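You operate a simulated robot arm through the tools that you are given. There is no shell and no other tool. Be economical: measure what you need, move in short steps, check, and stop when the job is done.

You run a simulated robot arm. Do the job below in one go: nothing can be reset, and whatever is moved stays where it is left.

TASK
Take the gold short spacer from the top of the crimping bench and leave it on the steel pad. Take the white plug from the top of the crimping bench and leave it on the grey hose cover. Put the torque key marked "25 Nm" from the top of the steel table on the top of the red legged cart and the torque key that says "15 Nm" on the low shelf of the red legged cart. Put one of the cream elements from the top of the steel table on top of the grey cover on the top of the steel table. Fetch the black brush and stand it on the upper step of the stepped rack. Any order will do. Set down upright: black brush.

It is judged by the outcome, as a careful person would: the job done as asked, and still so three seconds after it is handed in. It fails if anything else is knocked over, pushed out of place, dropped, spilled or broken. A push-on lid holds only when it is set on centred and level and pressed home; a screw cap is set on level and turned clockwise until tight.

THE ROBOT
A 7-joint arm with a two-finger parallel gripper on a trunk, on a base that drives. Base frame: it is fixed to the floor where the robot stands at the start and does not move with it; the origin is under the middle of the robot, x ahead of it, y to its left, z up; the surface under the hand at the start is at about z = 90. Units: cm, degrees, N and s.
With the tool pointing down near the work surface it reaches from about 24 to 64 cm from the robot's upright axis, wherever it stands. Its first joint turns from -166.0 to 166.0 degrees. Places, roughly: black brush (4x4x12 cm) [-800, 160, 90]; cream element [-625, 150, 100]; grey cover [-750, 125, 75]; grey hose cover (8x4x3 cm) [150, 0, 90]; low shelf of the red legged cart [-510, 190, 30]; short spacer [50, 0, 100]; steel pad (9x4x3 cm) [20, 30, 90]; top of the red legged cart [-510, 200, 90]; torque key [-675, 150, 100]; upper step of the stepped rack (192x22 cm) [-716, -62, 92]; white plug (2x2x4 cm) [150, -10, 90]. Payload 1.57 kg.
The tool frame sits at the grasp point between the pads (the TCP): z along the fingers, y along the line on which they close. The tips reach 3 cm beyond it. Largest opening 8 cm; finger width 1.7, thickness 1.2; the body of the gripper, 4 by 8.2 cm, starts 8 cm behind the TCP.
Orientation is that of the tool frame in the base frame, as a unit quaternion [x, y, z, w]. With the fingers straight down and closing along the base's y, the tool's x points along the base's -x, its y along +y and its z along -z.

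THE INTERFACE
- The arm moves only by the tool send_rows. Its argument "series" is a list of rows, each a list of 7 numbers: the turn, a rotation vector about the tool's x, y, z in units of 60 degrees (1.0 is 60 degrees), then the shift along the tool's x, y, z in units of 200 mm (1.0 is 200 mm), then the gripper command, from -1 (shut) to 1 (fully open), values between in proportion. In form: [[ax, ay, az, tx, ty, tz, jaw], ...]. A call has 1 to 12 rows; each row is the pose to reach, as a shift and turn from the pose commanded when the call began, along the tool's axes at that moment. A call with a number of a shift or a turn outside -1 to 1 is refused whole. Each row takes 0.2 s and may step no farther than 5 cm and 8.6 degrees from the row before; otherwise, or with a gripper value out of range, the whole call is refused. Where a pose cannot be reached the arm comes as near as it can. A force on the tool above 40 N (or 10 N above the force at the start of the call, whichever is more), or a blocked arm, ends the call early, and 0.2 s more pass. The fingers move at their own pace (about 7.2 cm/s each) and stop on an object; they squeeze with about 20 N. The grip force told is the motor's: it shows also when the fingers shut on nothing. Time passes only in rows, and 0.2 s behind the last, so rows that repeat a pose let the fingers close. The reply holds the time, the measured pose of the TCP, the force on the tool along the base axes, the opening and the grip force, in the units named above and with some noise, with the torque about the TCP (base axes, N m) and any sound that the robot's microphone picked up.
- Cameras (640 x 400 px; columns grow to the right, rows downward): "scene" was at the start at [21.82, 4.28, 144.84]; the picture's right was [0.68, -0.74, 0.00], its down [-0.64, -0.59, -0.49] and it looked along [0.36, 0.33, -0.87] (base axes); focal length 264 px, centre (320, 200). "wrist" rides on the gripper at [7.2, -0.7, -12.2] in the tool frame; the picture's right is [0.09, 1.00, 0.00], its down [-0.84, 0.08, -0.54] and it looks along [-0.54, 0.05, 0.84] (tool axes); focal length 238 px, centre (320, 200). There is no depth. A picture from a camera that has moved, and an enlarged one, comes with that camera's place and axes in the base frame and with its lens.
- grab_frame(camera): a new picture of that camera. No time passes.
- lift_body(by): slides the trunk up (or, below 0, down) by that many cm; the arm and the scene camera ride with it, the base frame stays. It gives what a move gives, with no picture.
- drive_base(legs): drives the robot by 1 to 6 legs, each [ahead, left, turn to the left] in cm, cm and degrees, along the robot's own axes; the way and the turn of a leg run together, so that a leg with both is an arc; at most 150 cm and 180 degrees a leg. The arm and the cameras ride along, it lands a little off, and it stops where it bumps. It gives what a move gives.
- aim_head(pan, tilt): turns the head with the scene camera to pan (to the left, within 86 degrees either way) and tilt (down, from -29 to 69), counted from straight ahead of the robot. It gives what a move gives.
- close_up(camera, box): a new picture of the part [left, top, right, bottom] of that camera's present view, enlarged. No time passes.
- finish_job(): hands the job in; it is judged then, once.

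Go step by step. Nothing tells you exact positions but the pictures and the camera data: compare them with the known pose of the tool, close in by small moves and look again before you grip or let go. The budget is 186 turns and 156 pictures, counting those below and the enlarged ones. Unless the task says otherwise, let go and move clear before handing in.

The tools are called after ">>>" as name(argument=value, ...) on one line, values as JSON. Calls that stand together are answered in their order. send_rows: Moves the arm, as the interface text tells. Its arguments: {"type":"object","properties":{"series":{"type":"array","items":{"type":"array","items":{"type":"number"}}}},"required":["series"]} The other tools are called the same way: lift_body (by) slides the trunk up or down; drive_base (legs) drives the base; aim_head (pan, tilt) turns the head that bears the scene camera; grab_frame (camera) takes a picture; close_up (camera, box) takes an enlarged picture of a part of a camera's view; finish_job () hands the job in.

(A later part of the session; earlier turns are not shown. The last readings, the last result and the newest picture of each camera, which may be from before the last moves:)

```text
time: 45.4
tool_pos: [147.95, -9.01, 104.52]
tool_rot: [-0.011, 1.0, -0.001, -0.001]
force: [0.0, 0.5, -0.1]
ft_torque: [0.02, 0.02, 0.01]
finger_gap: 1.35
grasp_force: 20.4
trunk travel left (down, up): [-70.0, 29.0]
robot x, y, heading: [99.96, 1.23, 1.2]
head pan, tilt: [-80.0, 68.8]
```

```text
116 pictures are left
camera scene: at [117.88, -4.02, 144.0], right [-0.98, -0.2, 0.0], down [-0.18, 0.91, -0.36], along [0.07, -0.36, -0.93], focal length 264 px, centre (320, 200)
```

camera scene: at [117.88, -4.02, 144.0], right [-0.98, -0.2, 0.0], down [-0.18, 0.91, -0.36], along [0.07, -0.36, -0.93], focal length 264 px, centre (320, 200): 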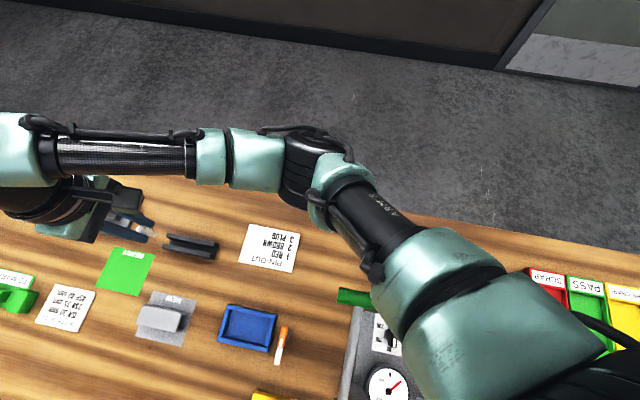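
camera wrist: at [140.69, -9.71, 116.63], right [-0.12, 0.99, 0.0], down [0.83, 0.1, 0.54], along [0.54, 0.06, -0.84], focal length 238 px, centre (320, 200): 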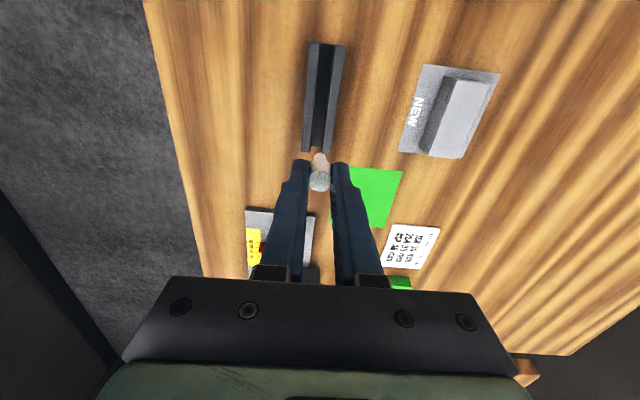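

>>> close_up(camera="wrist", box=[280, 130, 360, 200])

>>> close_up(camera="scene", box=[90, 190, 190, 260])

```text
5.71 times, centred on (320, 165) of wrist
camera zoom: at [140.69, -9.71, 116.63], right [-0.12, 0.99, 0.0], down [0.83, 0.1, 0.54], along [0.54, 0.06, -0.84], focal length 1362 px, centre (320, 400)
```

zoom: 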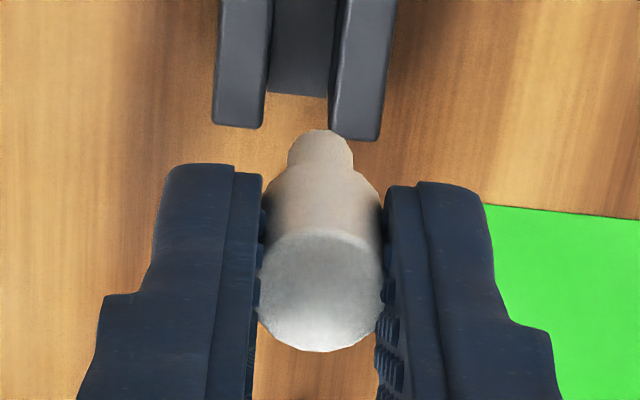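

```text
5.71 times, centred on (140, 225) of scene
camera zoom: at [117.88, -4.02, 144.0], right [-0.98, -0.2, 0.0], down [-0.18, 0.91, -0.36], along [0.07, -0.36, -0.93], focal length 1506 px, centre (1349, 57)
```

zoom: 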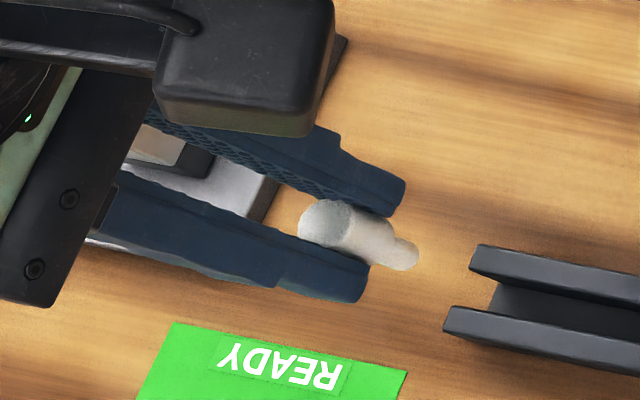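

Plug held by its head, upright. Move over to the hose cover.

>>> send_rows(series=[[0, 0, 0, 0.03, 0.2, -0.05, -1], [0, 0, 0, 0.06, 0.4, -0.1, -1], [0, 0, 0, 0.13, 0.6, -0.1, -1], [0, 0, 0, 0.13, 0.66, -0.1, -1], [0, 0, 0, 0.13, 0.66, -0.1, -1]])

>>> close_up(camera="wrist", box=[220, 60, 420, 220])

>>> close_up(camera="scene", box=[90, 240, 250, 350])

```text
time: 46.5
tool_pos: [144.94, 4.36, 106.54]
tool_rot: [-0.011, 1.0, 0.0, -0.001]
force: [1.2, 1.0, -0.4]
ft_torque: [-0.01, -0.02, -0.02]
finger_gap: 1.34
grasp_force: 20.5
trunk travel left (down, up): [-70.0, 29.0]
robot x, y, heading: [100.09, 1.46, 1.3]
head pan, tilt: [-80.0, 68.8]
```

```text
2.50 times, centred on (320, 140) of wrist
camera zoom: at [137.75, 3.69, 118.67], right [-0.12, 0.99, 0.0], down [0.83, 0.1, 0.54], along [0.54, 0.06, -0.84], focal length 596 px, centre (320, 350)
```

zoom: 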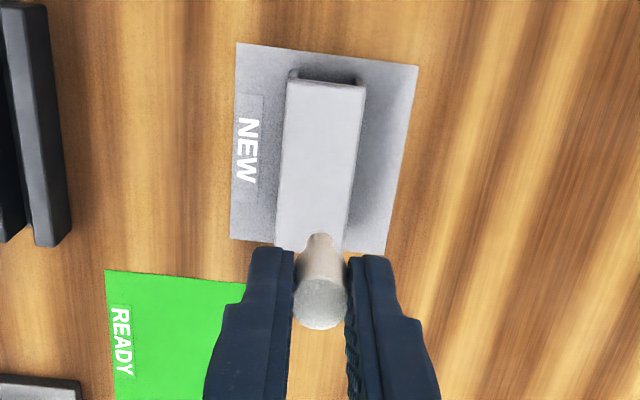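

```text
3.64 times, centred on (170, 295) of scene
camera zoom: at [117.89, -4.01, 144.0], right [-0.98, -0.2, 0.0], down [-0.18, 0.91, -0.36], along [0.07, -0.36, -0.93], focal length 958 px, centre (866, -146)
```

zoom: 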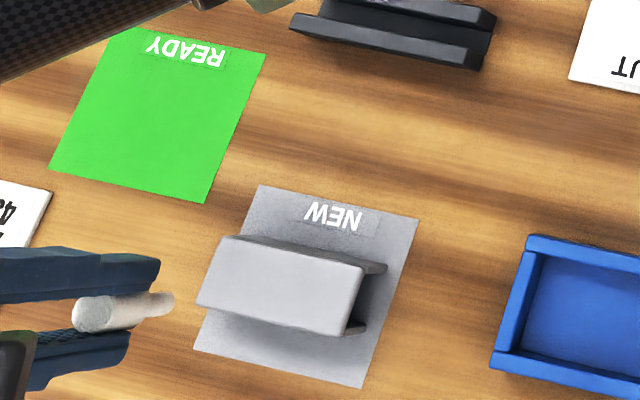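

TCP is right over the cover's top centre (≈145.1, 4.1, 93). Lower close to contact.

>>> send_rows(series=[[0, 0, 0, -0.005, -0.005, 0.15, -1], [0, 0, 0, -0.005, -0.005, 0.3, -1], [0, 0, 0, -0.005, -0.005, 0.4, -1], [0, 0, 0, -0.005, -0.005, 0.4, -1]])

>>> close_up(camera="wrist", box=[220, 80, 420, 220])

>>> close_up(camera="scene", box=[110, 270, 210, 340])

```text
time: 47.5
tool_pos: [145.03, 4.27, 98.45]
tool_rot: [-0.011, 1.0, 0.001, 0.0]
force: [-0.5, 0.0, 0.2]
ft_torque: [-0.03, -0.02, -0.01]
finger_gap: 1.35
grasp_force: 19.9
trunk travel left (down, up): [-70.0, 29.0]
robot x, y, heading: [99.69, 0.97, 1.4]
head pan, tilt: [-80.0, 68.8]
```

```text
2.86 times, centred on (320, 150) of wrist
camera zoom: at [137.85, 3.52, 110.69], right [-0.12, 0.99, 0.0], down [0.83, 0.1, 0.54], along [0.54, 0.06, -0.84], focal length 681 px, centre (320, 343)
```

zoom: 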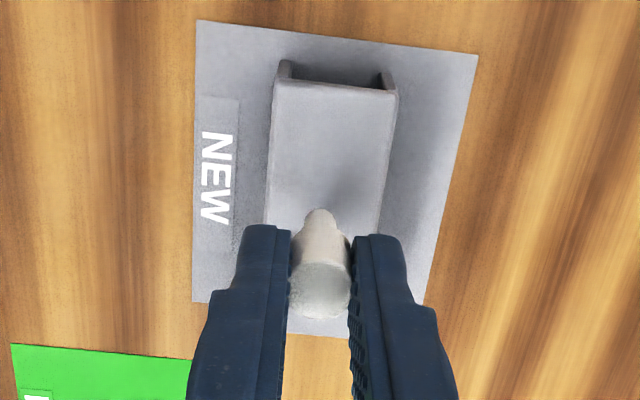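

```text
5.71 times, centred on (160, 305) of scene
camera zoom: at [117.9, -4.03, 144.0], right [-0.98, -0.2, 0.0], down [-0.18, 0.91, -0.36], along [0.07, -0.36, -0.93], focal length 1506 px, centre (1234, -400)
```

zoom: 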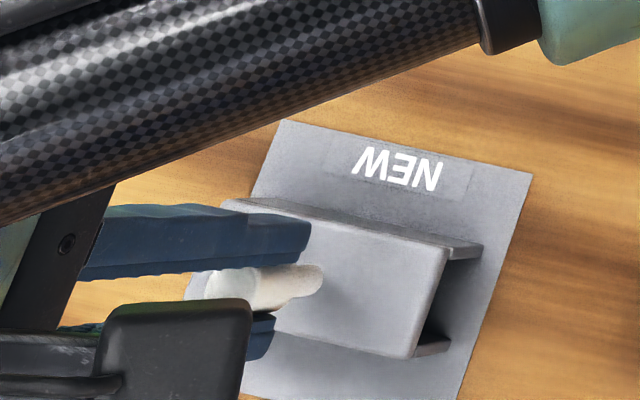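

Creep down to contact.

>>> send_rows(series=[[0, 0, 0, 0, 0, 0.01, -1], [0, 0, 0, 0, 0, 0.02, -1], [0, 0, 0, 0, 0, 0.03, -1], [0, 0, 0, 0, 0, 0.03, -1]])

```text
time: 48.5
tool_pos: [145.14, 4.32, 97.9]
tool_rot: [-0.011, 1.0, 0.0, 0.0]
force: [-0.4, 1.1, -0.2]
ft_torque: [0.0, 0.04, -0.01]
finger_gap: 1.33
grasp_force: 19.8
trunk travel left (down, up): [-70.0, 29.0]
robot x, y, heading: [99.74, 1.26, 1.4]
head pan, tilt: [-80.0, 68.8]
```

>>> send_rows(series=[[0, 0, 0, 0, 0, 0.01, -1], [0, 0, 0, 0, 0, 0.015, -1], [0, 0, 0, 0, 0, 0.02, -1], [0, 0, 0, 0, 0, 0.02, -1]])

>>> close_up(camera="wrist", box=[270, 130, 370, 200])

```text
time: 49.5
tool_pos: [144.99, 4.1, 97.55]
tool_rot: [-0.011, 1.0, 0.0, 0.002]
force: [2.7, 2.2, 16.2]
ft_torque: [0.06, -0.17, -0.02]
finger_gap: 1.36
grasp_force: 19.8
trunk travel left (down, up): [-70.0, 29.0]
robot x, y, heading: [99.71, 1.11, 1.3]
head pan, tilt: [-80.0, 68.8]
```

```text
5.71 times, centred on (320, 165) of wrist
camera zoom: at [137.69, 3.28, 109.74], right [-0.12, 0.99, 0.0], down [0.83, 0.1, 0.54], along [0.54, 0.06, -0.84], focal length 1362 px, centre (320, 400)
```

zoom: 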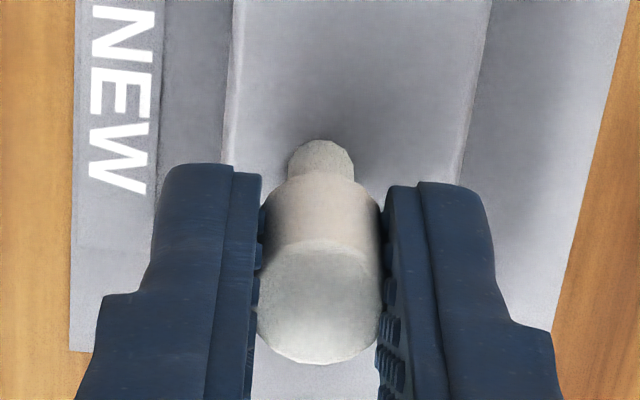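

Contact made (a bit firm). Ease off 1 mm, then open slowly.

>>> send_rows(series=[[0, 0, 0, 0, 0, -0.005, -1], [0, 0, 0, 0, 0, -0.005, -1]])

>>> close_up(camera="wrist", box=[270, 130, 370, 200])

```text
time: 50.1
tool_pos: [144.93, 4.09, 97.57]
tool_rot: [-0.012, 1.0, 0.0, -0.001]
force: [-1.2, -0.6, 10.6]
ft_torque: [0.01, 0.07, -0.01]
finger_gap: 1.33
grasp_force: 19.8
trunk travel left (down, up): [-70.0, 29.0]
robot x, y, heading: [100.07, 1.12, 1.2]
head pan, tilt: [-80.0, 68.8]
```

```text
5.71 times, centred on (320, 165) of wrist
camera zoom: at [137.74, 3.28, 109.76], right [-0.12, 0.99, 0.0], down [0.84, 0.1, 0.54], along [0.54, 0.06, -0.84], focal length 1362 px, centre (320, 400)
```

zoom: 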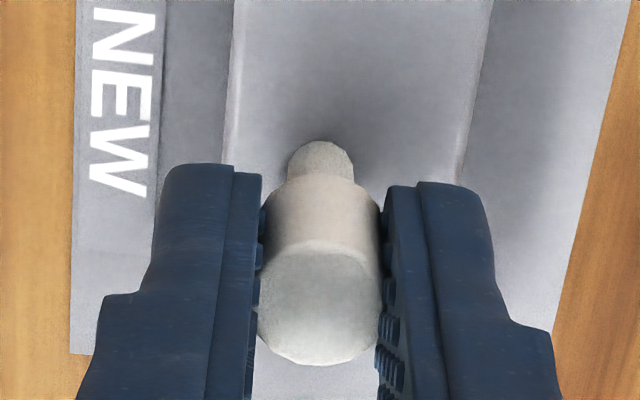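

>>> send_rows(series=[[0, 0, 0, 0, 0, -0.004, -0.6], [0, 0, 0, 0, 0, -0.004, -0.55], [0, 0, 0, 0, 0, -0.004, -0.5]])

>>> close_up(camera="wrist", box=[270, 130, 370, 200])

```text
time: 51.0
tool_pos: [145.24, 4.05, 97.62]
tool_rot: [-0.011, 1.0, 0.0, 0.0]
force: [0.7, -0.3, -0.3]
ft_torque: [-0.01, 0.01, 0.0]
finger_gap: 1.99
grasp_force: 0.1
trunk travel left (down, up): [-70.0, 29.0]
robot x, y, heading: [99.92, 1.6, 0.8]
head pan, tilt: [-80.0, 68.8]
```

```text
5.71 times, centred on (320, 165) of wrist
camera zoom: at [137.84, 3.31, 109.71], right [-0.12, 0.99, 0.0], down [0.83, 0.1, 0.54], along [0.54, 0.06, -0.84], focal length 1362 px, centre (320, 400)
```

zoom: 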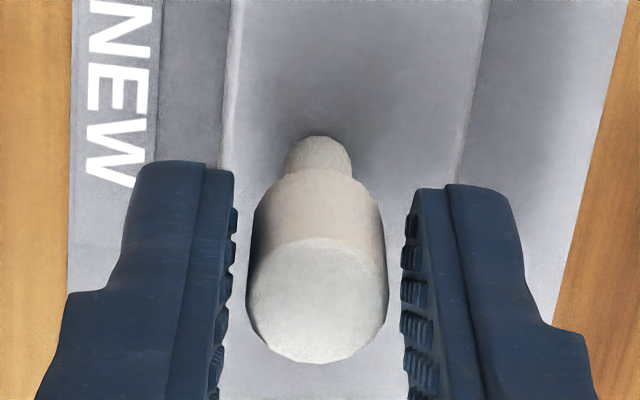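

The plug stands on its own. Open wider and rise.

>>> send_rows(series=[[0, 0, 0, 0, 0, 0, -0.3], [0, 0, 0, 0, 0, 0, 0], [0, 0, 0, 0, 0, -0.1, 0], [0, 0, 0, 0, 0, -0.3, 0], [0, 0, 0, 0, 0, -0.5, 0.5], [0, 0, 0, 0, 0, -0.75, 1], [0, 0, 0, 0, 0, -1, 1]])

>>> grab_frame(camera="wrist")

```text
time: 52.5
tool_pos: [144.94, 4.13, 118.18]
tool_rot: [-0.012, 1.0, 0.0, 0.0]
force: [0.6, 0.4, 0.2]
ft_torque: [-0.02, -0.02, 0.0]
finger_gap: 7.99
grasp_force: 0.0
trunk travel left (down, up): [-70.0, 29.0]
robot x, y, heading: [99.95, 1.17, 1.3]
head pan, tilt: [-80.0, 68.8]
```

```text
106 pictures are left
camera wrist: at [137.64, 3.34, 130.26], right [-0.11, 0.99, 0.0], down [0.83, 0.1, 0.54], along [0.54, 0.06, -0.84], focal length 238 px, centre (320, 200)
```

wrist: 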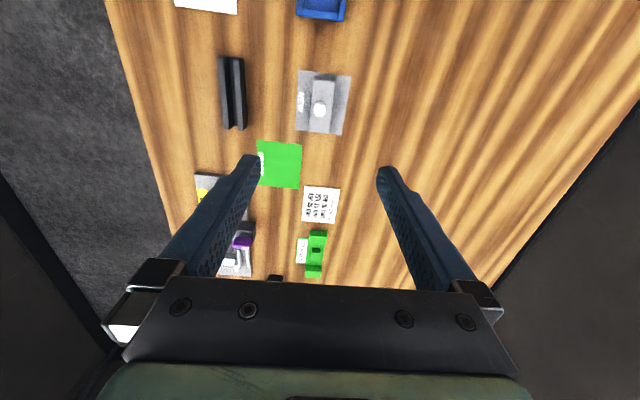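

Plug sits on the cover. Raise the trunk for safe travel, turn around over the bench and look toward −x.

>>> lift_body(by=27)

>>> drive_base(legs=[[0, 0, 178.7]])

>>> aim_head(pan=0, tilt=20)

>>> grab_frame(camera="scene")

```text
time: 55.3
tool_pos: [145.05, 4.12, 144.87]
tool_rot: [-0.011, 1.0, 0.0, 0.0]
force: [0.9, 0.2, -0.1]
ft_torque: [0.02, 0.01, -0.01]
finger_gap: 8.01
grasp_force: 0.0
trunk travel left (down, up): [-97.0, 2.0]
robot x, y, heading: [99.41, 1.22, 1.4]
head pan, tilt: [-80.0, 68.8]
```

```text
time: 63.0
tool_pos: [54.79, -1.78, 145.02]
tool_rot: [1.0, 0.013, -0.001, 0.0]
force: [0.5, -0.1, -0.7]
ft_torque: [-0.02, 0.02, -0.01]
finger_gap: 7.99
grasp_force: 0.1
trunk travel left (down, up): [-97.0, 2.0]
robot x, y, heading: [99.65, 1.08, -178.8]
head pan, tilt: [-80.0, 68.8]
```

```text
time: 64.6
tool_pos: [54.65, -1.84, 145.08]
tool_rot: [1.0, 0.013, 0.0, 0.0]
force: [0.0, 0.3, -0.4]
ft_torque: [-0.02, -0.01, 0.02]
finger_gap: 8.0
grasp_force: 0.0
trunk travel left (down, up): [-97.0, 2.0]
robot x, y, heading: [99.56, 0.87, -178.5]
head pan, tilt: [0.0, 20.0]
```

```text
105 pictures are left
camera scene: at [73.5, 0.4, 177.75], right [-0.03, 1.0, 0.0], down [0.34, 0.01, -0.94], along [-0.94, -0.02, -0.34], focal length 264 px, centre (320, 200)
```

scene: 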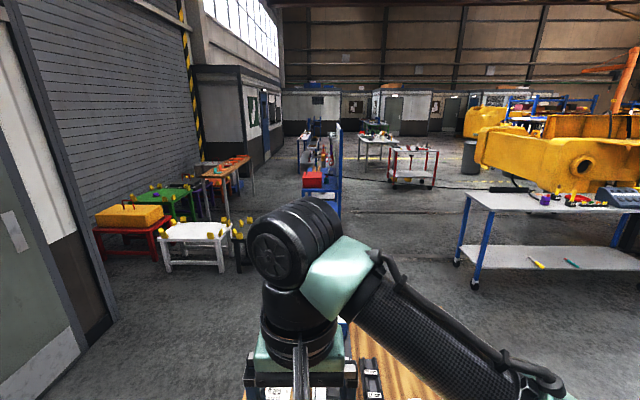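

>>> close_up(camera="scene", box=[200, 80, 480, 255])

>>> close_up(camera="scene", box=[280, 100, 450, 206])

```text
2.29 times, centred on (340, 168) of scene
camera zoom: at [73.5, 0.4, 177.75], right [-0.03, 1.0, 0.0], down [0.34, 0.01, -0.94], along [-0.94, -0.02, -0.34], focal length 602 px, centre (274, 274)
```

zoom: 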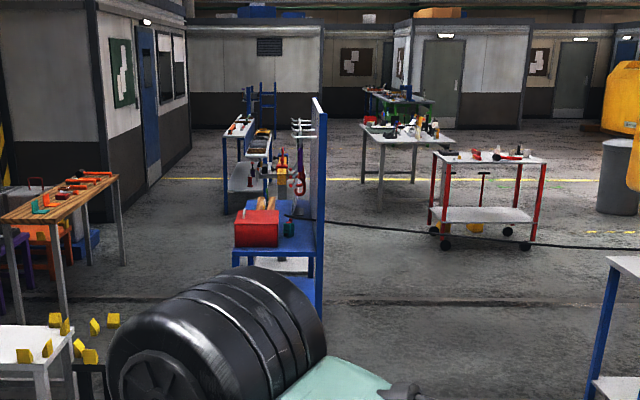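

```text
3.76 times, centred on (365, 153) of scene
camera zoom: at [73.5, 0.4, 177.75], right [-0.03, 1.0, 0.0], down [0.34, 0.01, -0.94], along [-0.94, -0.02, -0.34], focal length 992 px, centre (151, 377)
```

zoom: 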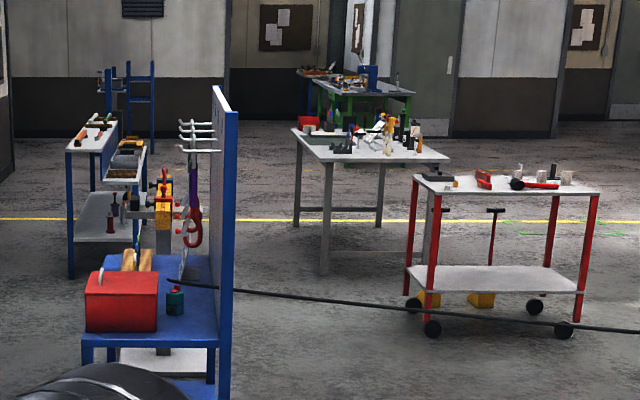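

I see the red-legged cart ahead-right, the steel table behind it, and the stepped rack left behind the blue pegboard station. Drive down the free aisle at y≈100.

>>> drive_base(legs=[[100, -50, 0], [130, -50, 0], [150, 0, 0], [120, 0, 0]])

>>> aim_head(pan=-10, tilt=30)

>>> grab_frame(camera="scene")

```text
time: 71.1
tool_pos: [-47.41, 48.37, 145.0]
tool_rot: [1.0, 0.001, 0.001, 0.0]
force: [-0.3, -0.2, 1.1]
ft_torque: [0.01, -0.08, -0.03]
finger_gap: 8.01
grasp_force: 0.0
trunk travel left (down, up): [-97.0, 2.0]
robot x, y, heading: [-2.21, 50.03, -179.8]
head pan, tilt: [0.0, 20.0]
stopped in leg 2: the robot was blocked; the commanded pose is now the measured one
```

```text
time: 71.8
tool_pos: [-47.22, 48.32, 145.08]
tool_rot: [1.0, 0.001, 0.0, -0.001]
force: [-1.4, -0.2, 0.1]
ft_torque: [0.0, 0.01, 0.0]
finger_gap: 7.99
grasp_force: 0.2
trunk travel left (down, up): [-97.0, 2.0]
robot x, y, heading: [-1.77, 50.23, -179.9]
head pan, tilt: [-10.0, 30.0]
```

```text
102 pictures are left
camera scene: at [-27.86, 51.6, 176.16], right [0.17, 0.99, 0.0], down [0.49, -0.09, -0.87], along [-0.85, 0.15, -0.5], focal length 264 px, centre (320, 200)
```

scene: 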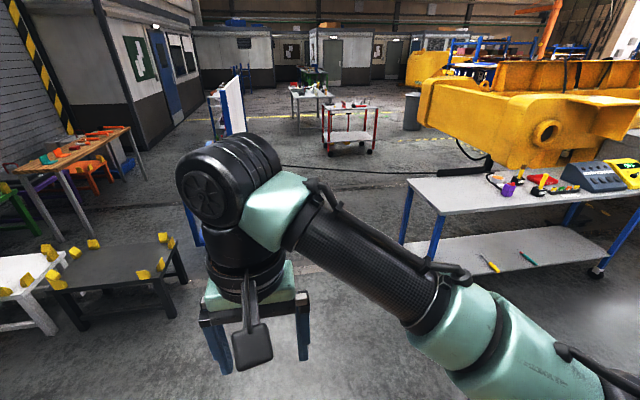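

The base was blocked near the bench corner. I look down around me to see what it met.

>>> aim_head(pan=-70, tilt=69)

>>> grab_frame(camera="scene")

>>> aim_head(pan=50, tilt=60)

>>> grab_frame(camera="scene")

```text
time: 73.1
tool_pos: [-47.2, 48.28, 144.99]
tool_rot: [1.0, 0.0, 0.0, -0.001]
force: [0.1, -0.6, 0.1]
ft_torque: [0.0, -0.01, 0.0]
finger_gap: 7.99
grasp_force: 0.0
trunk travel left (down, up): [-97.0, 2.0]
robot x, y, heading: [-1.82, 50.19, -179.9]
head pan, tilt: [-70.0, 68.8]
```

```text
101 pictures are left
camera scene: at [-20.93, 55.31, 171.0], right [0.94, 0.34, 0.0], down [0.32, -0.87, -0.36], along [-0.12, 0.34, -0.93], focal length 264 px, centre (320, 200)
```

scene: 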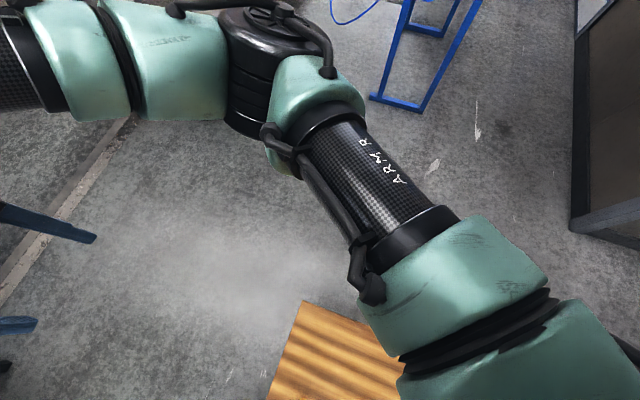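

```text
time: 75.1
tool_pos: [-47.05, 48.37, 145.1]
tool_rot: [1.0, 0.001, -0.001, -0.001]
force: [0.2, -0.1, -0.1]
ft_torque: [0.03, 0.02, -0.04]
finger_gap: 8.02
grasp_force: 0.0
trunk travel left (down, up): [-97.0, 2.0]
robot x, y, heading: [-2.38, 50.15, -179.8]
head pan, tilt: [50.0, 60.0]
```

```text
100 pictures are left
camera scene: at [-23.28, 44.95, 171.94], right [-0.77, 0.64, 0.0], down [0.56, 0.66, -0.5], along [-0.32, -0.38, -0.87], focal length 264 px, centre (320, 200)
```

scene: 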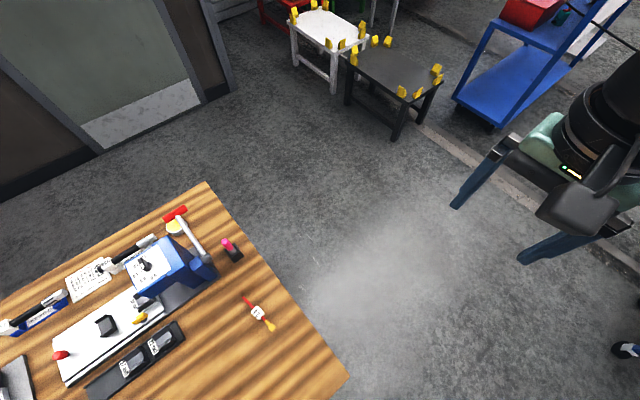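

Nothing above; likely the hidden base met a bench leg at the corner. I sidestep to +y first, then go forward.

>>> drive_base(legs=[[-10, 0, 0], [0, -60, 0]])

```text
time: 79.2
tool_pos: [-37.03, 108.46, 145.02]
tool_rot: [1.0, 0.003, 0.0, -0.001]
force: [0.2, -0.2, -0.4]
ft_torque: [0.0, 0.03, 0.01]
finger_gap: 7.98
grasp_force: 0.1
trunk travel left (down, up): [-97.0, 2.0]
robot x, y, heading: [8.34, 110.49, -179.6]
head pan, tilt: [50.0, 60.0]
```

Clear. Drive along y≈95 toward the cart.

>>> drive_base(legs=[[60, 15, 0], [150, 0, 0], [150, 0, 0], [50, 0, 0]])

>>> aim_head(pan=-20, tilt=35)

>>> grab_frame(camera="scene")

```text
time: 99.1
tool_pos: [-441.58, 109.22, 145.11]
tool_rot: [1.0, -0.026, 0.0, -0.001]
force: [0.0, 0.2, 0.2]
ft_torque: [0.01, 0.0, -0.03]
finger_gap: 8.0
grasp_force: 0.0
trunk travel left (down, up): [-97.0, 2.0]
robot x, y, heading: [-396.53, 108.87, 177.0]
head pan, tilt: [50.0, 60.0]
```

```text
time: 100.5
tool_pos: [-441.65, 109.29, 145.06]
tool_rot: [1.0, -0.026, 0.001, 0.0]
force: [0.2, -0.2, 0.6]
ft_torque: [0.02, 0.0, 0.0]
finger_gap: 7.99
grasp_force: 0.1
trunk travel left (down, up): [-97.0, 2.0]
robot x, y, heading: [-396.38, 108.54, 177.2]
head pan, tilt: [-20.0, 35.0]
```

```text
99 pictures are left
camera scene: at [-421.57, 112.89, 175.36], right [0.39, 0.92, 0.0], down [0.53, -0.22, -0.82], along [-0.75, 0.32, -0.57], focal length 264 px, centre (320, 200)
```

scene: 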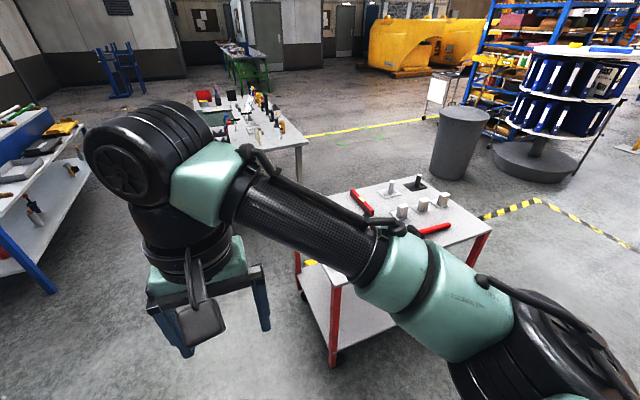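

Cart is on the right, rack on the left, table ahead. Advance down the aisle to the near end of the table.

>>> drive_base(legs=[[80, 15, 0], [80, 20, 3]])

>>> aim_head(pan=-40, tilt=45)

>>> grab_frame(camera="scene")

```text
time: 108.9
tool_pos: [-603.34, 76.52, 145.0]
tool_rot: [1.0, 0.008, 0.0, -0.001]
force: [-0.1, 0.6, -0.4]
ft_torque: [-0.01, -0.03, -0.02]
finger_gap: 8.0
grasp_force: 0.0
trunk travel left (down, up): [-97.0, 2.0]
robot x, y, heading: [-557.94, 79.59, -179.2]
head pan, tilt: [-20.0, 35.0]
```

```text
time: 109.7
tool_pos: [-603.35, 76.68, 145.14]
tool_rot: [1.0, 0.009, 0.0, -0.001]
force: [0.0, 0.2, 0.8]
ft_torque: [0.01, -0.05, 0.01]
finger_gap: 7.98
grasp_force: 0.1
trunk travel left (down, up): [-97.0, 2.0]
robot x, y, heading: [-557.85, 78.93, -178.9]
head pan, tilt: [-40.0, 45.0]
```

```text
98 pictures are left
camera scene: at [-581.53, 83.85, 173.88], right [0.63, 0.78, 0.0], down [0.55, -0.44, -0.71], along [-0.55, 0.44, -0.71], focal length 264 px, centre (320, 200)
```

scene: 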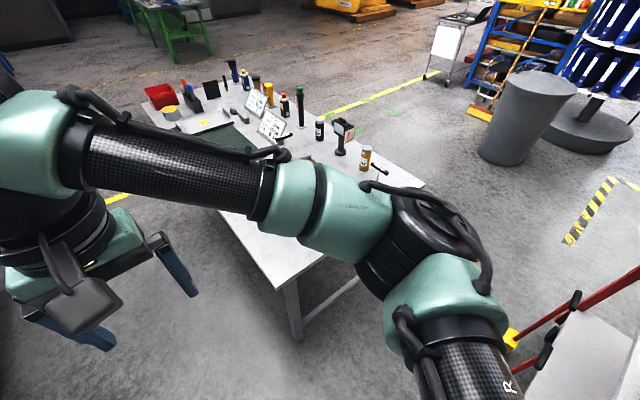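

The table lies to my right-front. Drive alongside it and turn to face it.

>>> drive_base(legs=[[100, 5, 0], [0, 0, -90]])

>>> aim_head(pan=0, tilt=45)

>>> grab_frame(camera="scene")

>>> grab_frame(camera="wrist")

```text
time: 118.7
tool_pos: [-662.19, 117.98, 145.01]
tool_rot: [0.719, -0.695, 0.001, -0.002]
force: [-0.8, 0.2, -0.4]
ft_torque: [0.02, -0.03, -0.01]
finger_gap: 8.01
grasp_force: 0.1
trunk travel left (down, up): [-97.0, 2.0]
robot x, y, heading: [-658.64, 73.18, 91.7]
head pan, tilt: [-40.0, 45.0]
```

```text
time: 119.8
tool_pos: [-662.16, 117.86, 145.13]
tool_rot: [0.719, -0.695, -0.001, -0.001]
force: [-0.3, -0.7, 0.8]
ft_torque: [-0.01, 0.01, -0.03]
finger_gap: 8.0
grasp_force: 0.1
trunk travel left (down, up): [-97.0, 2.0]
robot x, y, heading: [-658.81, 72.89, 92.0]
head pan, tilt: [0.0, 45.0]
```

```text
97 pictures are left
camera scene: at [-659.62, 97.73, 173.88], right [1.0, 0.03, 0.0], down [0.02, -0.71, -0.71], along [-0.02, 0.71, -0.71], focal length 264 px, centre (320, 200)
```

scene: 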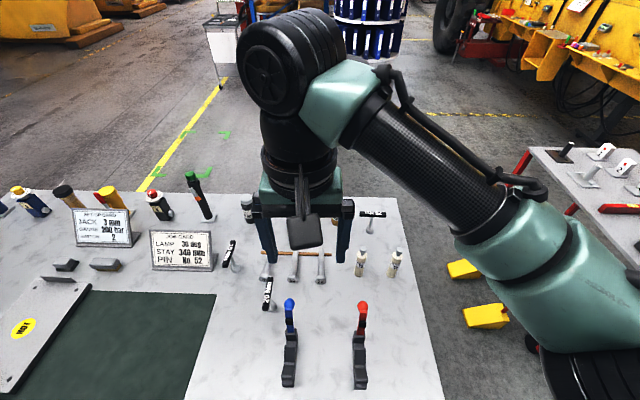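

```text
96 pictures are left
camera wrist: at [-661.3, 110.71, 157.21], right [-0.99, -0.13, 0.0], down [-0.11, 0.83, 0.54], along [-0.07, 0.54, -0.84], focal length 238 px, centre (320, 200)
```

wrist: 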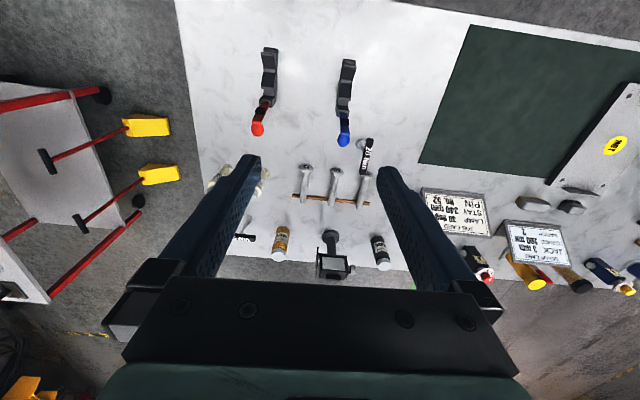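

>>> close_up(camera="scene", box=[200, 180, 440, 390])

>>> close_up(camera="wrist", box=[200, 20, 440, 300])

>>> close_up(camera="scene", box=[0, 170, 240, 330])

```text
1.90 times, centred on (320, 285) of scene
camera zoom: at [-659.62, 97.73, 173.88], right [1.0, 0.03, 0.0], down [0.02, -0.71, -0.71], along [-0.02, 0.71, -0.71], focal length 502 px, centre (320, 38)
```

zoom: 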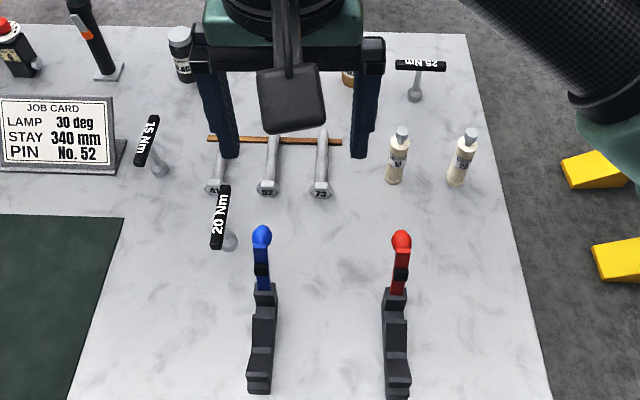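

```text
1.43 times, centred on (320, 160) of wrist
camera zoom: at [-661.3, 110.71, 157.21], right [-0.99, -0.13, 0.0], down [-0.11, 0.83, 0.54], along [-0.07, 0.54, -0.84], focal length 340 px, centre (320, 257)
```

zoom: 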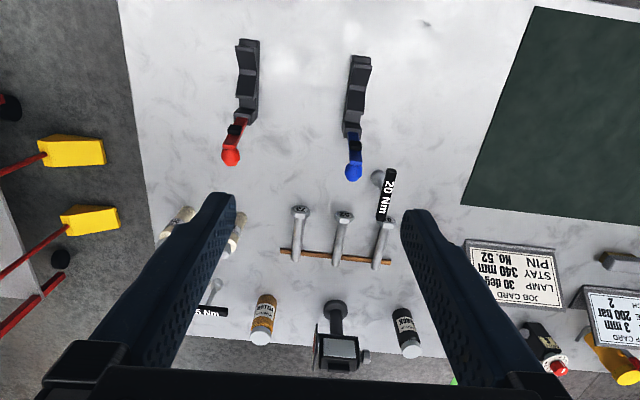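

```text
2.50 times, centred on (120, 250) of scene
camera zoom: at [-659.62, 97.73, 173.88], right [1.0, 0.03, 0.0], down [0.02, -0.71, -0.71], along [-0.02, 0.71, -0.71], focal length 659 px, centre (820, 75)
```

zoom: 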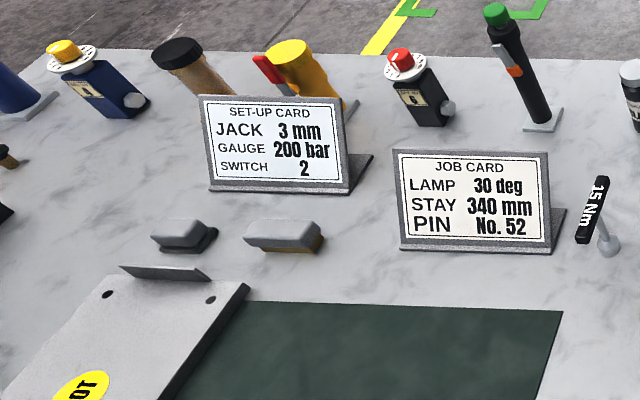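

T-handle keys: "15 Nm" ≈(−691,145), "25 Nm" ≈(−641,165), two cream bottles ≈(−647/−636,145), and the grey panel "HOT" ≈(−740,122) is likely the grey cover. Sidestep and move closer.

>>> drive_base(legs=[[0, 22, -1.8], [30, 0, 0]])

>>> aim_head(pan=35, tilt=50)

>>> grab_frame(camera="scene")

>>> grab_frame(camera="wrist")

```text
time: 123.1
tool_pos: [-681.93, 148.02, 145.14]
tool_rot: [-0.704, 0.71, -0.001, 0.002]
force: [-0.1, 0.0, -0.2]
ft_torque: [-0.03, -0.02, 0.03]
finger_gap: 7.97
grasp_force: 0.1
trunk travel left (down, up): [-97.0, 2.0]
robot x, y, heading: [-680.47, 102.82, 89.0]
head pan, tilt: [0.0, 45.0]
```

```text
time: 124.2
tool_pos: [-682.03, 148.02, 145.12]
tool_rot: [-0.704, 0.71, 0.0, 0.001]
force: [0.6, -0.2, -0.3]
ft_torque: [0.01, 0.0, 0.0]
finger_gap: 7.99
grasp_force: 0.0
trunk travel left (down, up): [-97.0, 2.0]
robot x, y, heading: [-680.4, 103.15, 89.4]
head pan, tilt: [35.0, 50.0]
```

```text
92 pictures are left
camera scene: at [-684.82, 126.01, 173.2], right [0.82, 0.57, 0.0], down [0.43, -0.63, -0.64], along [-0.36, 0.53, -0.77], focal length 264 px, centre (320, 200)
```

scene: 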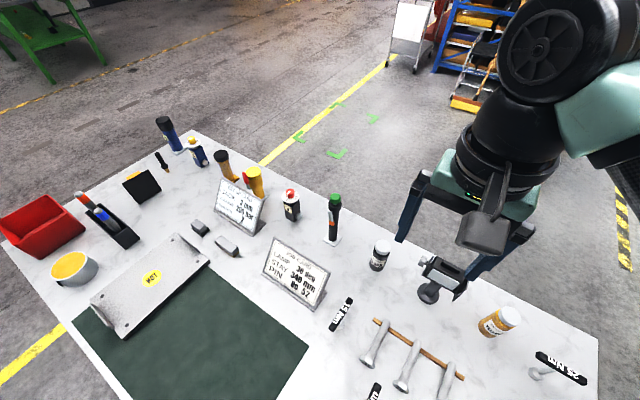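

```text
91 pictures are left
camera wrist: at [-681.51, 140.84, 157.24], right [-1.0, -0.08, 0.0], down [-0.07, 0.84, 0.54], along [-0.04, 0.54, -0.84], focal length 238 px, centre (320, 200)
```

wrist: 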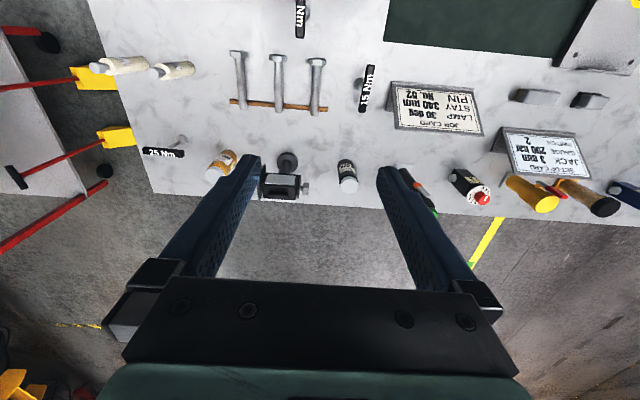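

>>> close_up(camera="scene", box=[0, 100, 260, 340])

>>> close_up(camera="scene", box=[300, 270, 480, 400])

```text
1.67 times, centred on (130, 220) of scene
camera zoom: at [-684.82, 126.01, 173.2], right [0.82, 0.57, 0.0], down [0.43, -0.63, -0.64], along [-0.36, 0.53, -0.77], focal length 439 px, centre (637, 167)
```

zoom: 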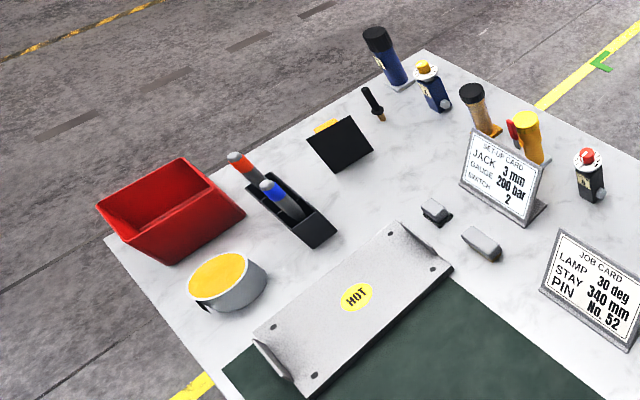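

```text
3.08 times, centred on (390, 335) of scene
camera zoom: at [-684.82, 126.01, 173.2], right [0.82, 0.57, 0.0], down [0.43, -0.63, -0.64], along [-0.36, 0.53, -0.77], focal length 811 px, centre (105, -215)
```

zoom: 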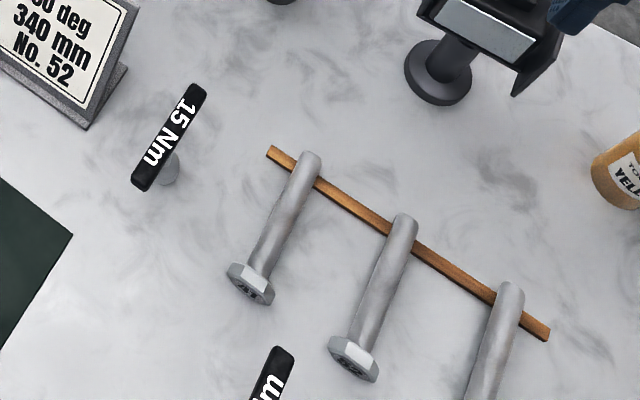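

The "15 Nm" handle bar lies along y at about (−692.7, 148, 98). I'll grip it with the hand tilted 45° so the same tilt can serve for the low shelf. Lower the trunk and tilt in.

>>> lift_body(by=-20)

>>> send_rows(series=[[0, -0.125, 0, 0.058, 0.09, 0.1, 0], [0, -0.25, 0, 0.116, 0.18, 0.2, 0], [0, -0.375, 0, 0.175, 0.27, 0.35, 0], [0, -0.5, 0, 0.233, 0.36, 0.5, 0], [0, -0.625, 0, 0.29, 0.45, 0.65, 0], [0, -0.75, 0, 0.35, 0.535, 0.8, 0], [0, -0.75, 0, 0.35, 0.535, 0.8, 0]])

>>> grab_frame(camera="wrist")

>>> grab_frame(camera="scene")

```text
time: 126.3
tool_pos: [-682.05, 148.12, 125.12]
tool_rot: [-0.704, 0.71, 0.0, 0.001]
force: [-0.9, 1.0, 0.3]
ft_torque: [-0.03, 0.0, -0.03]
finger_gap: 7.99
grasp_force: 0.0
trunk travel left (down, up): [-77.0, 22.0]
robot x, y, heading: [-680.57, 103.07, 89.8]
head pan, tilt: [35.0, 50.0]
```

```text
time: 127.9
tool_pos: [-692.49, 141.44, 109.01]
tool_rot: [-0.649, 0.657, 0.269, 0.273]
force: [0.2, 0.2, 0.2]
ft_torque: [-0.06, 0.03, 0.01]
finger_gap: 3.98
grasp_force: 0.1
trunk travel left (down, up): [-77.0, 22.0]
robot x, y, heading: [-680.19, 102.92, 89.7]
head pan, tilt: [35.0, 50.0]
```

```text
88 pictures are left
camera wrist: at [-692.16, 127.74, 112.53], right [-1.0, -0.06, -0.06], down [-0.07, 0.21, 0.98], along [-0.04, 0.98, -0.21], focal length 238 px, centre (320, 200)
```

wrist: 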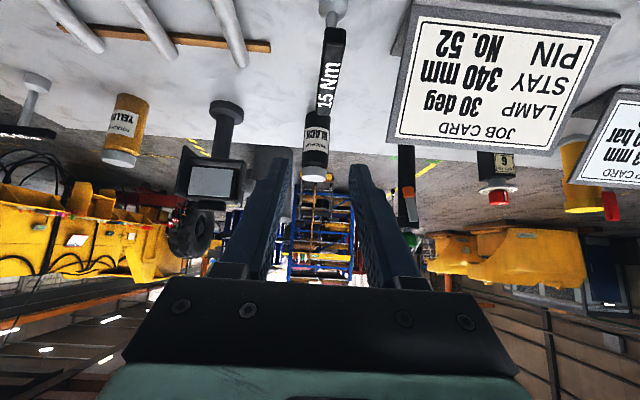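

```text
87 pictures are left
camera scene: at [-684.82, 126.08, 153.19], right [0.82, 0.57, 0.0], down [0.43, -0.63, -0.64], along [-0.36, 0.53, -0.77], focal length 264 px, centre (320, 200)
```

scene: 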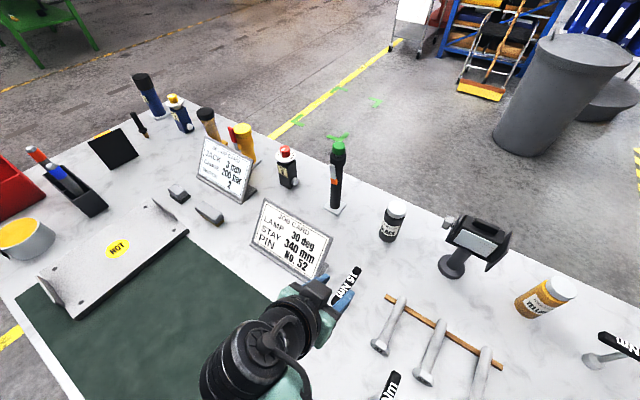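

Bar centre ≈(−692.6, 147.4, 98). Approach along the fingers.

>>> send_rows(series=[[0, 0, 0, 0.17, 0.007, 0, 0], [0, 0, 0, 0.17, 0.007, 0.2, 0], [0, 0, 0, 0.17, 0.007, 0.38, 0], [0, 0, 0, 0.17, 0.007, 0.5, 0], [0, 0, 0, 0.17, 0.007, 0.5, 0]])

>>> grab_frame(camera="wrist")

>>> close_up(camera="scene", box=[270, 220, 430, 360])

```text
time: 129.1
tool_pos: [-692.95, 145.66, 99.67]
tool_rot: [-0.651, 0.655, 0.27, 0.273]
force: [-0.8, -0.1, 0.4]
ft_torque: [0.01, -0.01, 0.0]
finger_gap: 4.03
grasp_force: 0.0
trunk travel left (down, up): [-77.0, 22.0]
robot x, y, heading: [-680.52, 103.05, 89.8]
head pan, tilt: [35.0, 50.0]
```

```text
86 pictures are left
camera wrist: at [-692.46, 132.0, 103.09], right [-1.0, -0.06, -0.07], down [-0.08, 0.21, 0.98], along [-0.04, 0.98, -0.21], focal length 238 px, centre (320, 200)
```

wrist: 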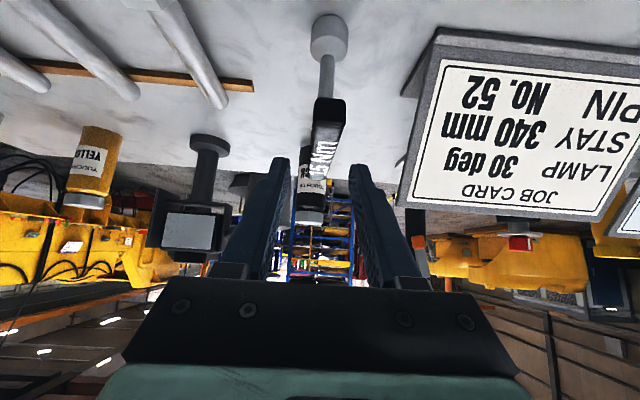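

```text
2.86 times, centred on (350, 290) of scene
camera zoom: at [-684.84, 126.04, 153.2], right [0.82, 0.57, 0.0], down [0.43, -0.63, -0.64], along [-0.36, 0.53, -0.77], focal length 753 px, centre (234, -57)
```

zoom: 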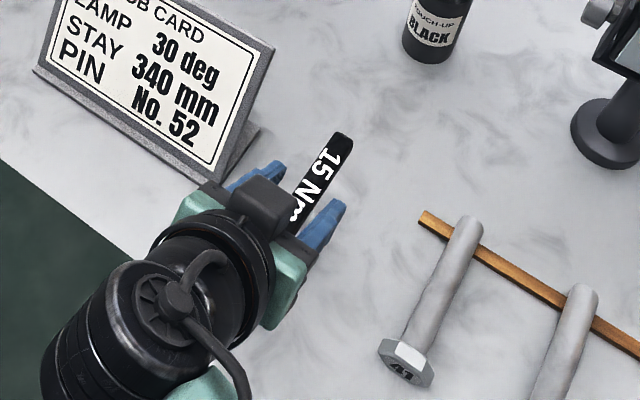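

>>> close_up(camera="wrist", box=[260, 0, 400, 240])

```text
1.67 times, centred on (330, 120) of wrist
camera zoom: at [-692.46, 132.0, 103.09], right [-1.0, -0.06, -0.07], down [-0.08, 0.21, 0.98], along [-0.04, 0.98, -0.21], focal length 397 px, centre (303, 333)
```

zoom: 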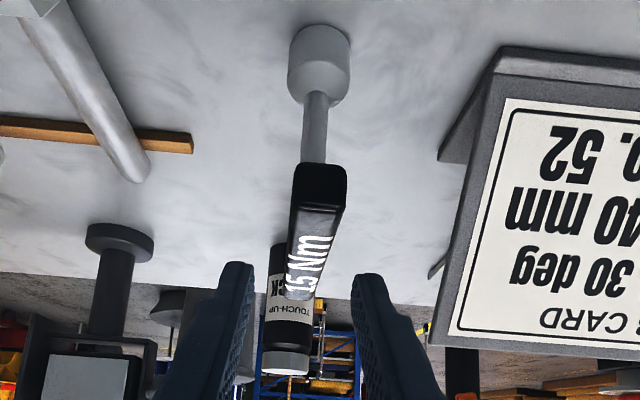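

Refined: bar centre ≈(−693.1, 148, 96), about 1.8 cm thick. Close in and grip.

>>> send_rows(series=[[0, 0, 0, 0.045, 0.01, 0.1, 0], [0, 0, 0, 0.045, 0.01, 0.2, 0], [0, 0, 0, 0.045, 0.01, 0.2, -1], [0, 0, 0, 0.045, 0.01, 0.2, -1], [0, 0, 0, 0.045, 0.01, 0.2, -1], [0, 0, 0, 0.045, 0.01, 0.2, -1]])

>>> close_up(camera="wrist", box=[260, 0, 400, 240])

```text
time: 130.5
tool_pos: [-693.09, 148.26, 95.85]
tool_rot: [-0.65, 0.656, 0.269, 0.273]
force: [0.1, 1.0, 0.0]
ft_torque: [0.05, -0.04, -0.01]
finger_gap: 1.76
grasp_force: 20.4
trunk travel left (down, up): [-77.0, 22.0]
robot x, y, heading: [-680.61, 102.63, 89.6]
head pan, tilt: [35.0, 50.0]
```

```text
1.67 times, centred on (330, 120) of wrist
camera zoom: at [-692.67, 134.45, 99.45], right [-1.0, -0.06, -0.07], down [-0.08, 0.21, 0.97], along [-0.04, 0.98, -0.21], focal length 397 px, centre (303, 333)
```

zoom: 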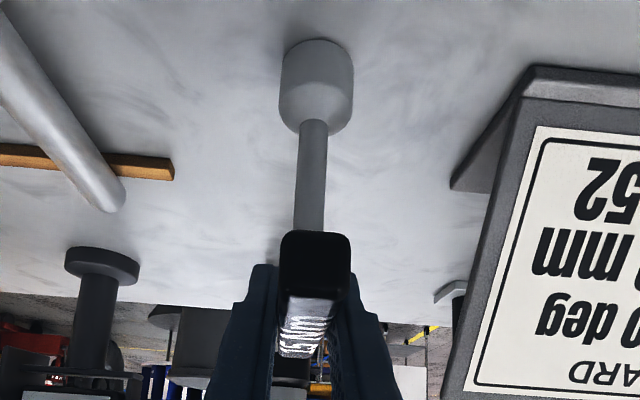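

Gripped. Lift straight up.

>>> send_rows(series=[[0, 0, 0, -0.05, 0, -0.05, -1], [0, 0, 0, -0.2, 0, -0.2, -1], [0, 0, 0, -0.35, 0, -0.35, -1], [0, 0, 0, -0.5, 0, -0.5, -1], [0, 0, 0, -0.65, 0, -0.65, -1]])

>>> grab_frame(camera="wrist")

```text
time: 131.7
tool_pos: [-693.08, 147.87, 114.67]
tool_rot: [-0.652, 0.655, 0.269, 0.272]
force: [0.1, 0.0, -2.8]
ft_torque: [-0.07, 0.0, -0.01]
finger_gap: 1.78
grasp_force: 20.4
trunk travel left (down, up): [-77.0, 22.0]
robot x, y, heading: [-680.67, 102.78, 89.6]
head pan, tilt: [35.0, 50.0]
```

```text
82 pictures are left
camera wrist: at [-692.59, 134.12, 118.19], right [-1.0, -0.06, -0.07], down [-0.08, 0.21, 0.97], along [-0.04, 0.98, -0.21], focal length 238 px, centre (320, 200)
```

wrist: 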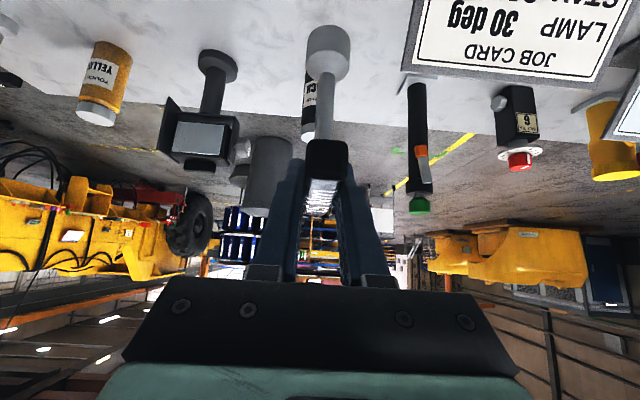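

Back out of the table, strafe along to the cart.

>>> lift_body(by=15)

>>> drive_base(legs=[[-40, 0, 0], [0, -85, 0], [0, -80, 0]])

>>> aim_head(pan=15, tilt=45)

>>> grab_frame(camera="scene")

```text
time: 133.5
tool_pos: [-693.03, 147.94, 129.6]
tool_rot: [-0.65, 0.656, 0.269, 0.272]
force: [-0.5, 0.2, -2.5]
ft_torque: [0.01, 0.0, 0.01]
finger_gap: 1.78
grasp_force: 20.2
trunk travel left (down, up): [-92.0, 7.0]
robot x, y, heading: [-680.53, 102.66, 89.4]
head pan, tilt: [35.0, 50.0]
```

```text
time: 143.9
tool_pos: [-528.2, 106.79, 129.68]
tool_rot: [-0.646, 0.66, 0.267, 0.274]
force: [0.0, -0.7, -3.3]
ft_torque: [-0.02, -0.01, 0.05]
finger_gap: 1.8
grasp_force: 19.6
trunk travel left (down, up): [-92.0, 7.0]
robot x, y, heading: [-516.61, 61.58, 88.8]
head pan, tilt: [35.0, 50.0]
```

```text
time: 144.8
tool_pos: [-528.31, 106.66, 129.63]
tool_rot: [-0.646, 0.661, 0.267, 0.274]
force: [0.8, -0.3, -3.1]
ft_torque: [-0.01, 0.0, 0.02]
finger_gap: 1.78
grasp_force: 20.1
trunk travel left (down, up): [-92.0, 7.0]
robot x, y, heading: [-516.34, 61.66, 88.5]
head pan, tilt: [15.0, 45.0]
```

```text
81 pictures are left
camera scene: at [-518.02, 86.22, 168.88], right [0.97, 0.24, 0.0], down [0.17, -0.69, -0.71], along [-0.17, 0.69, -0.71], focal length 264 px, centre (320, 200)
```

scene: 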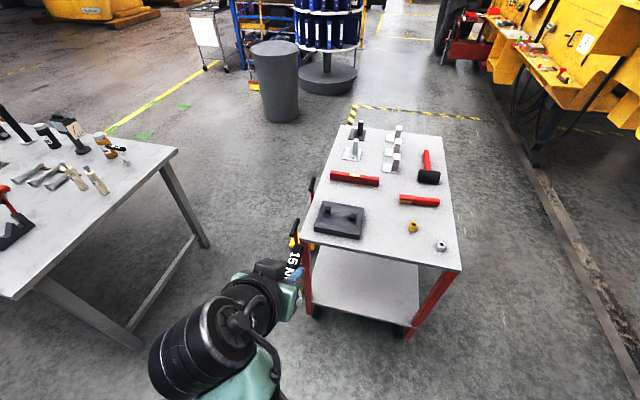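

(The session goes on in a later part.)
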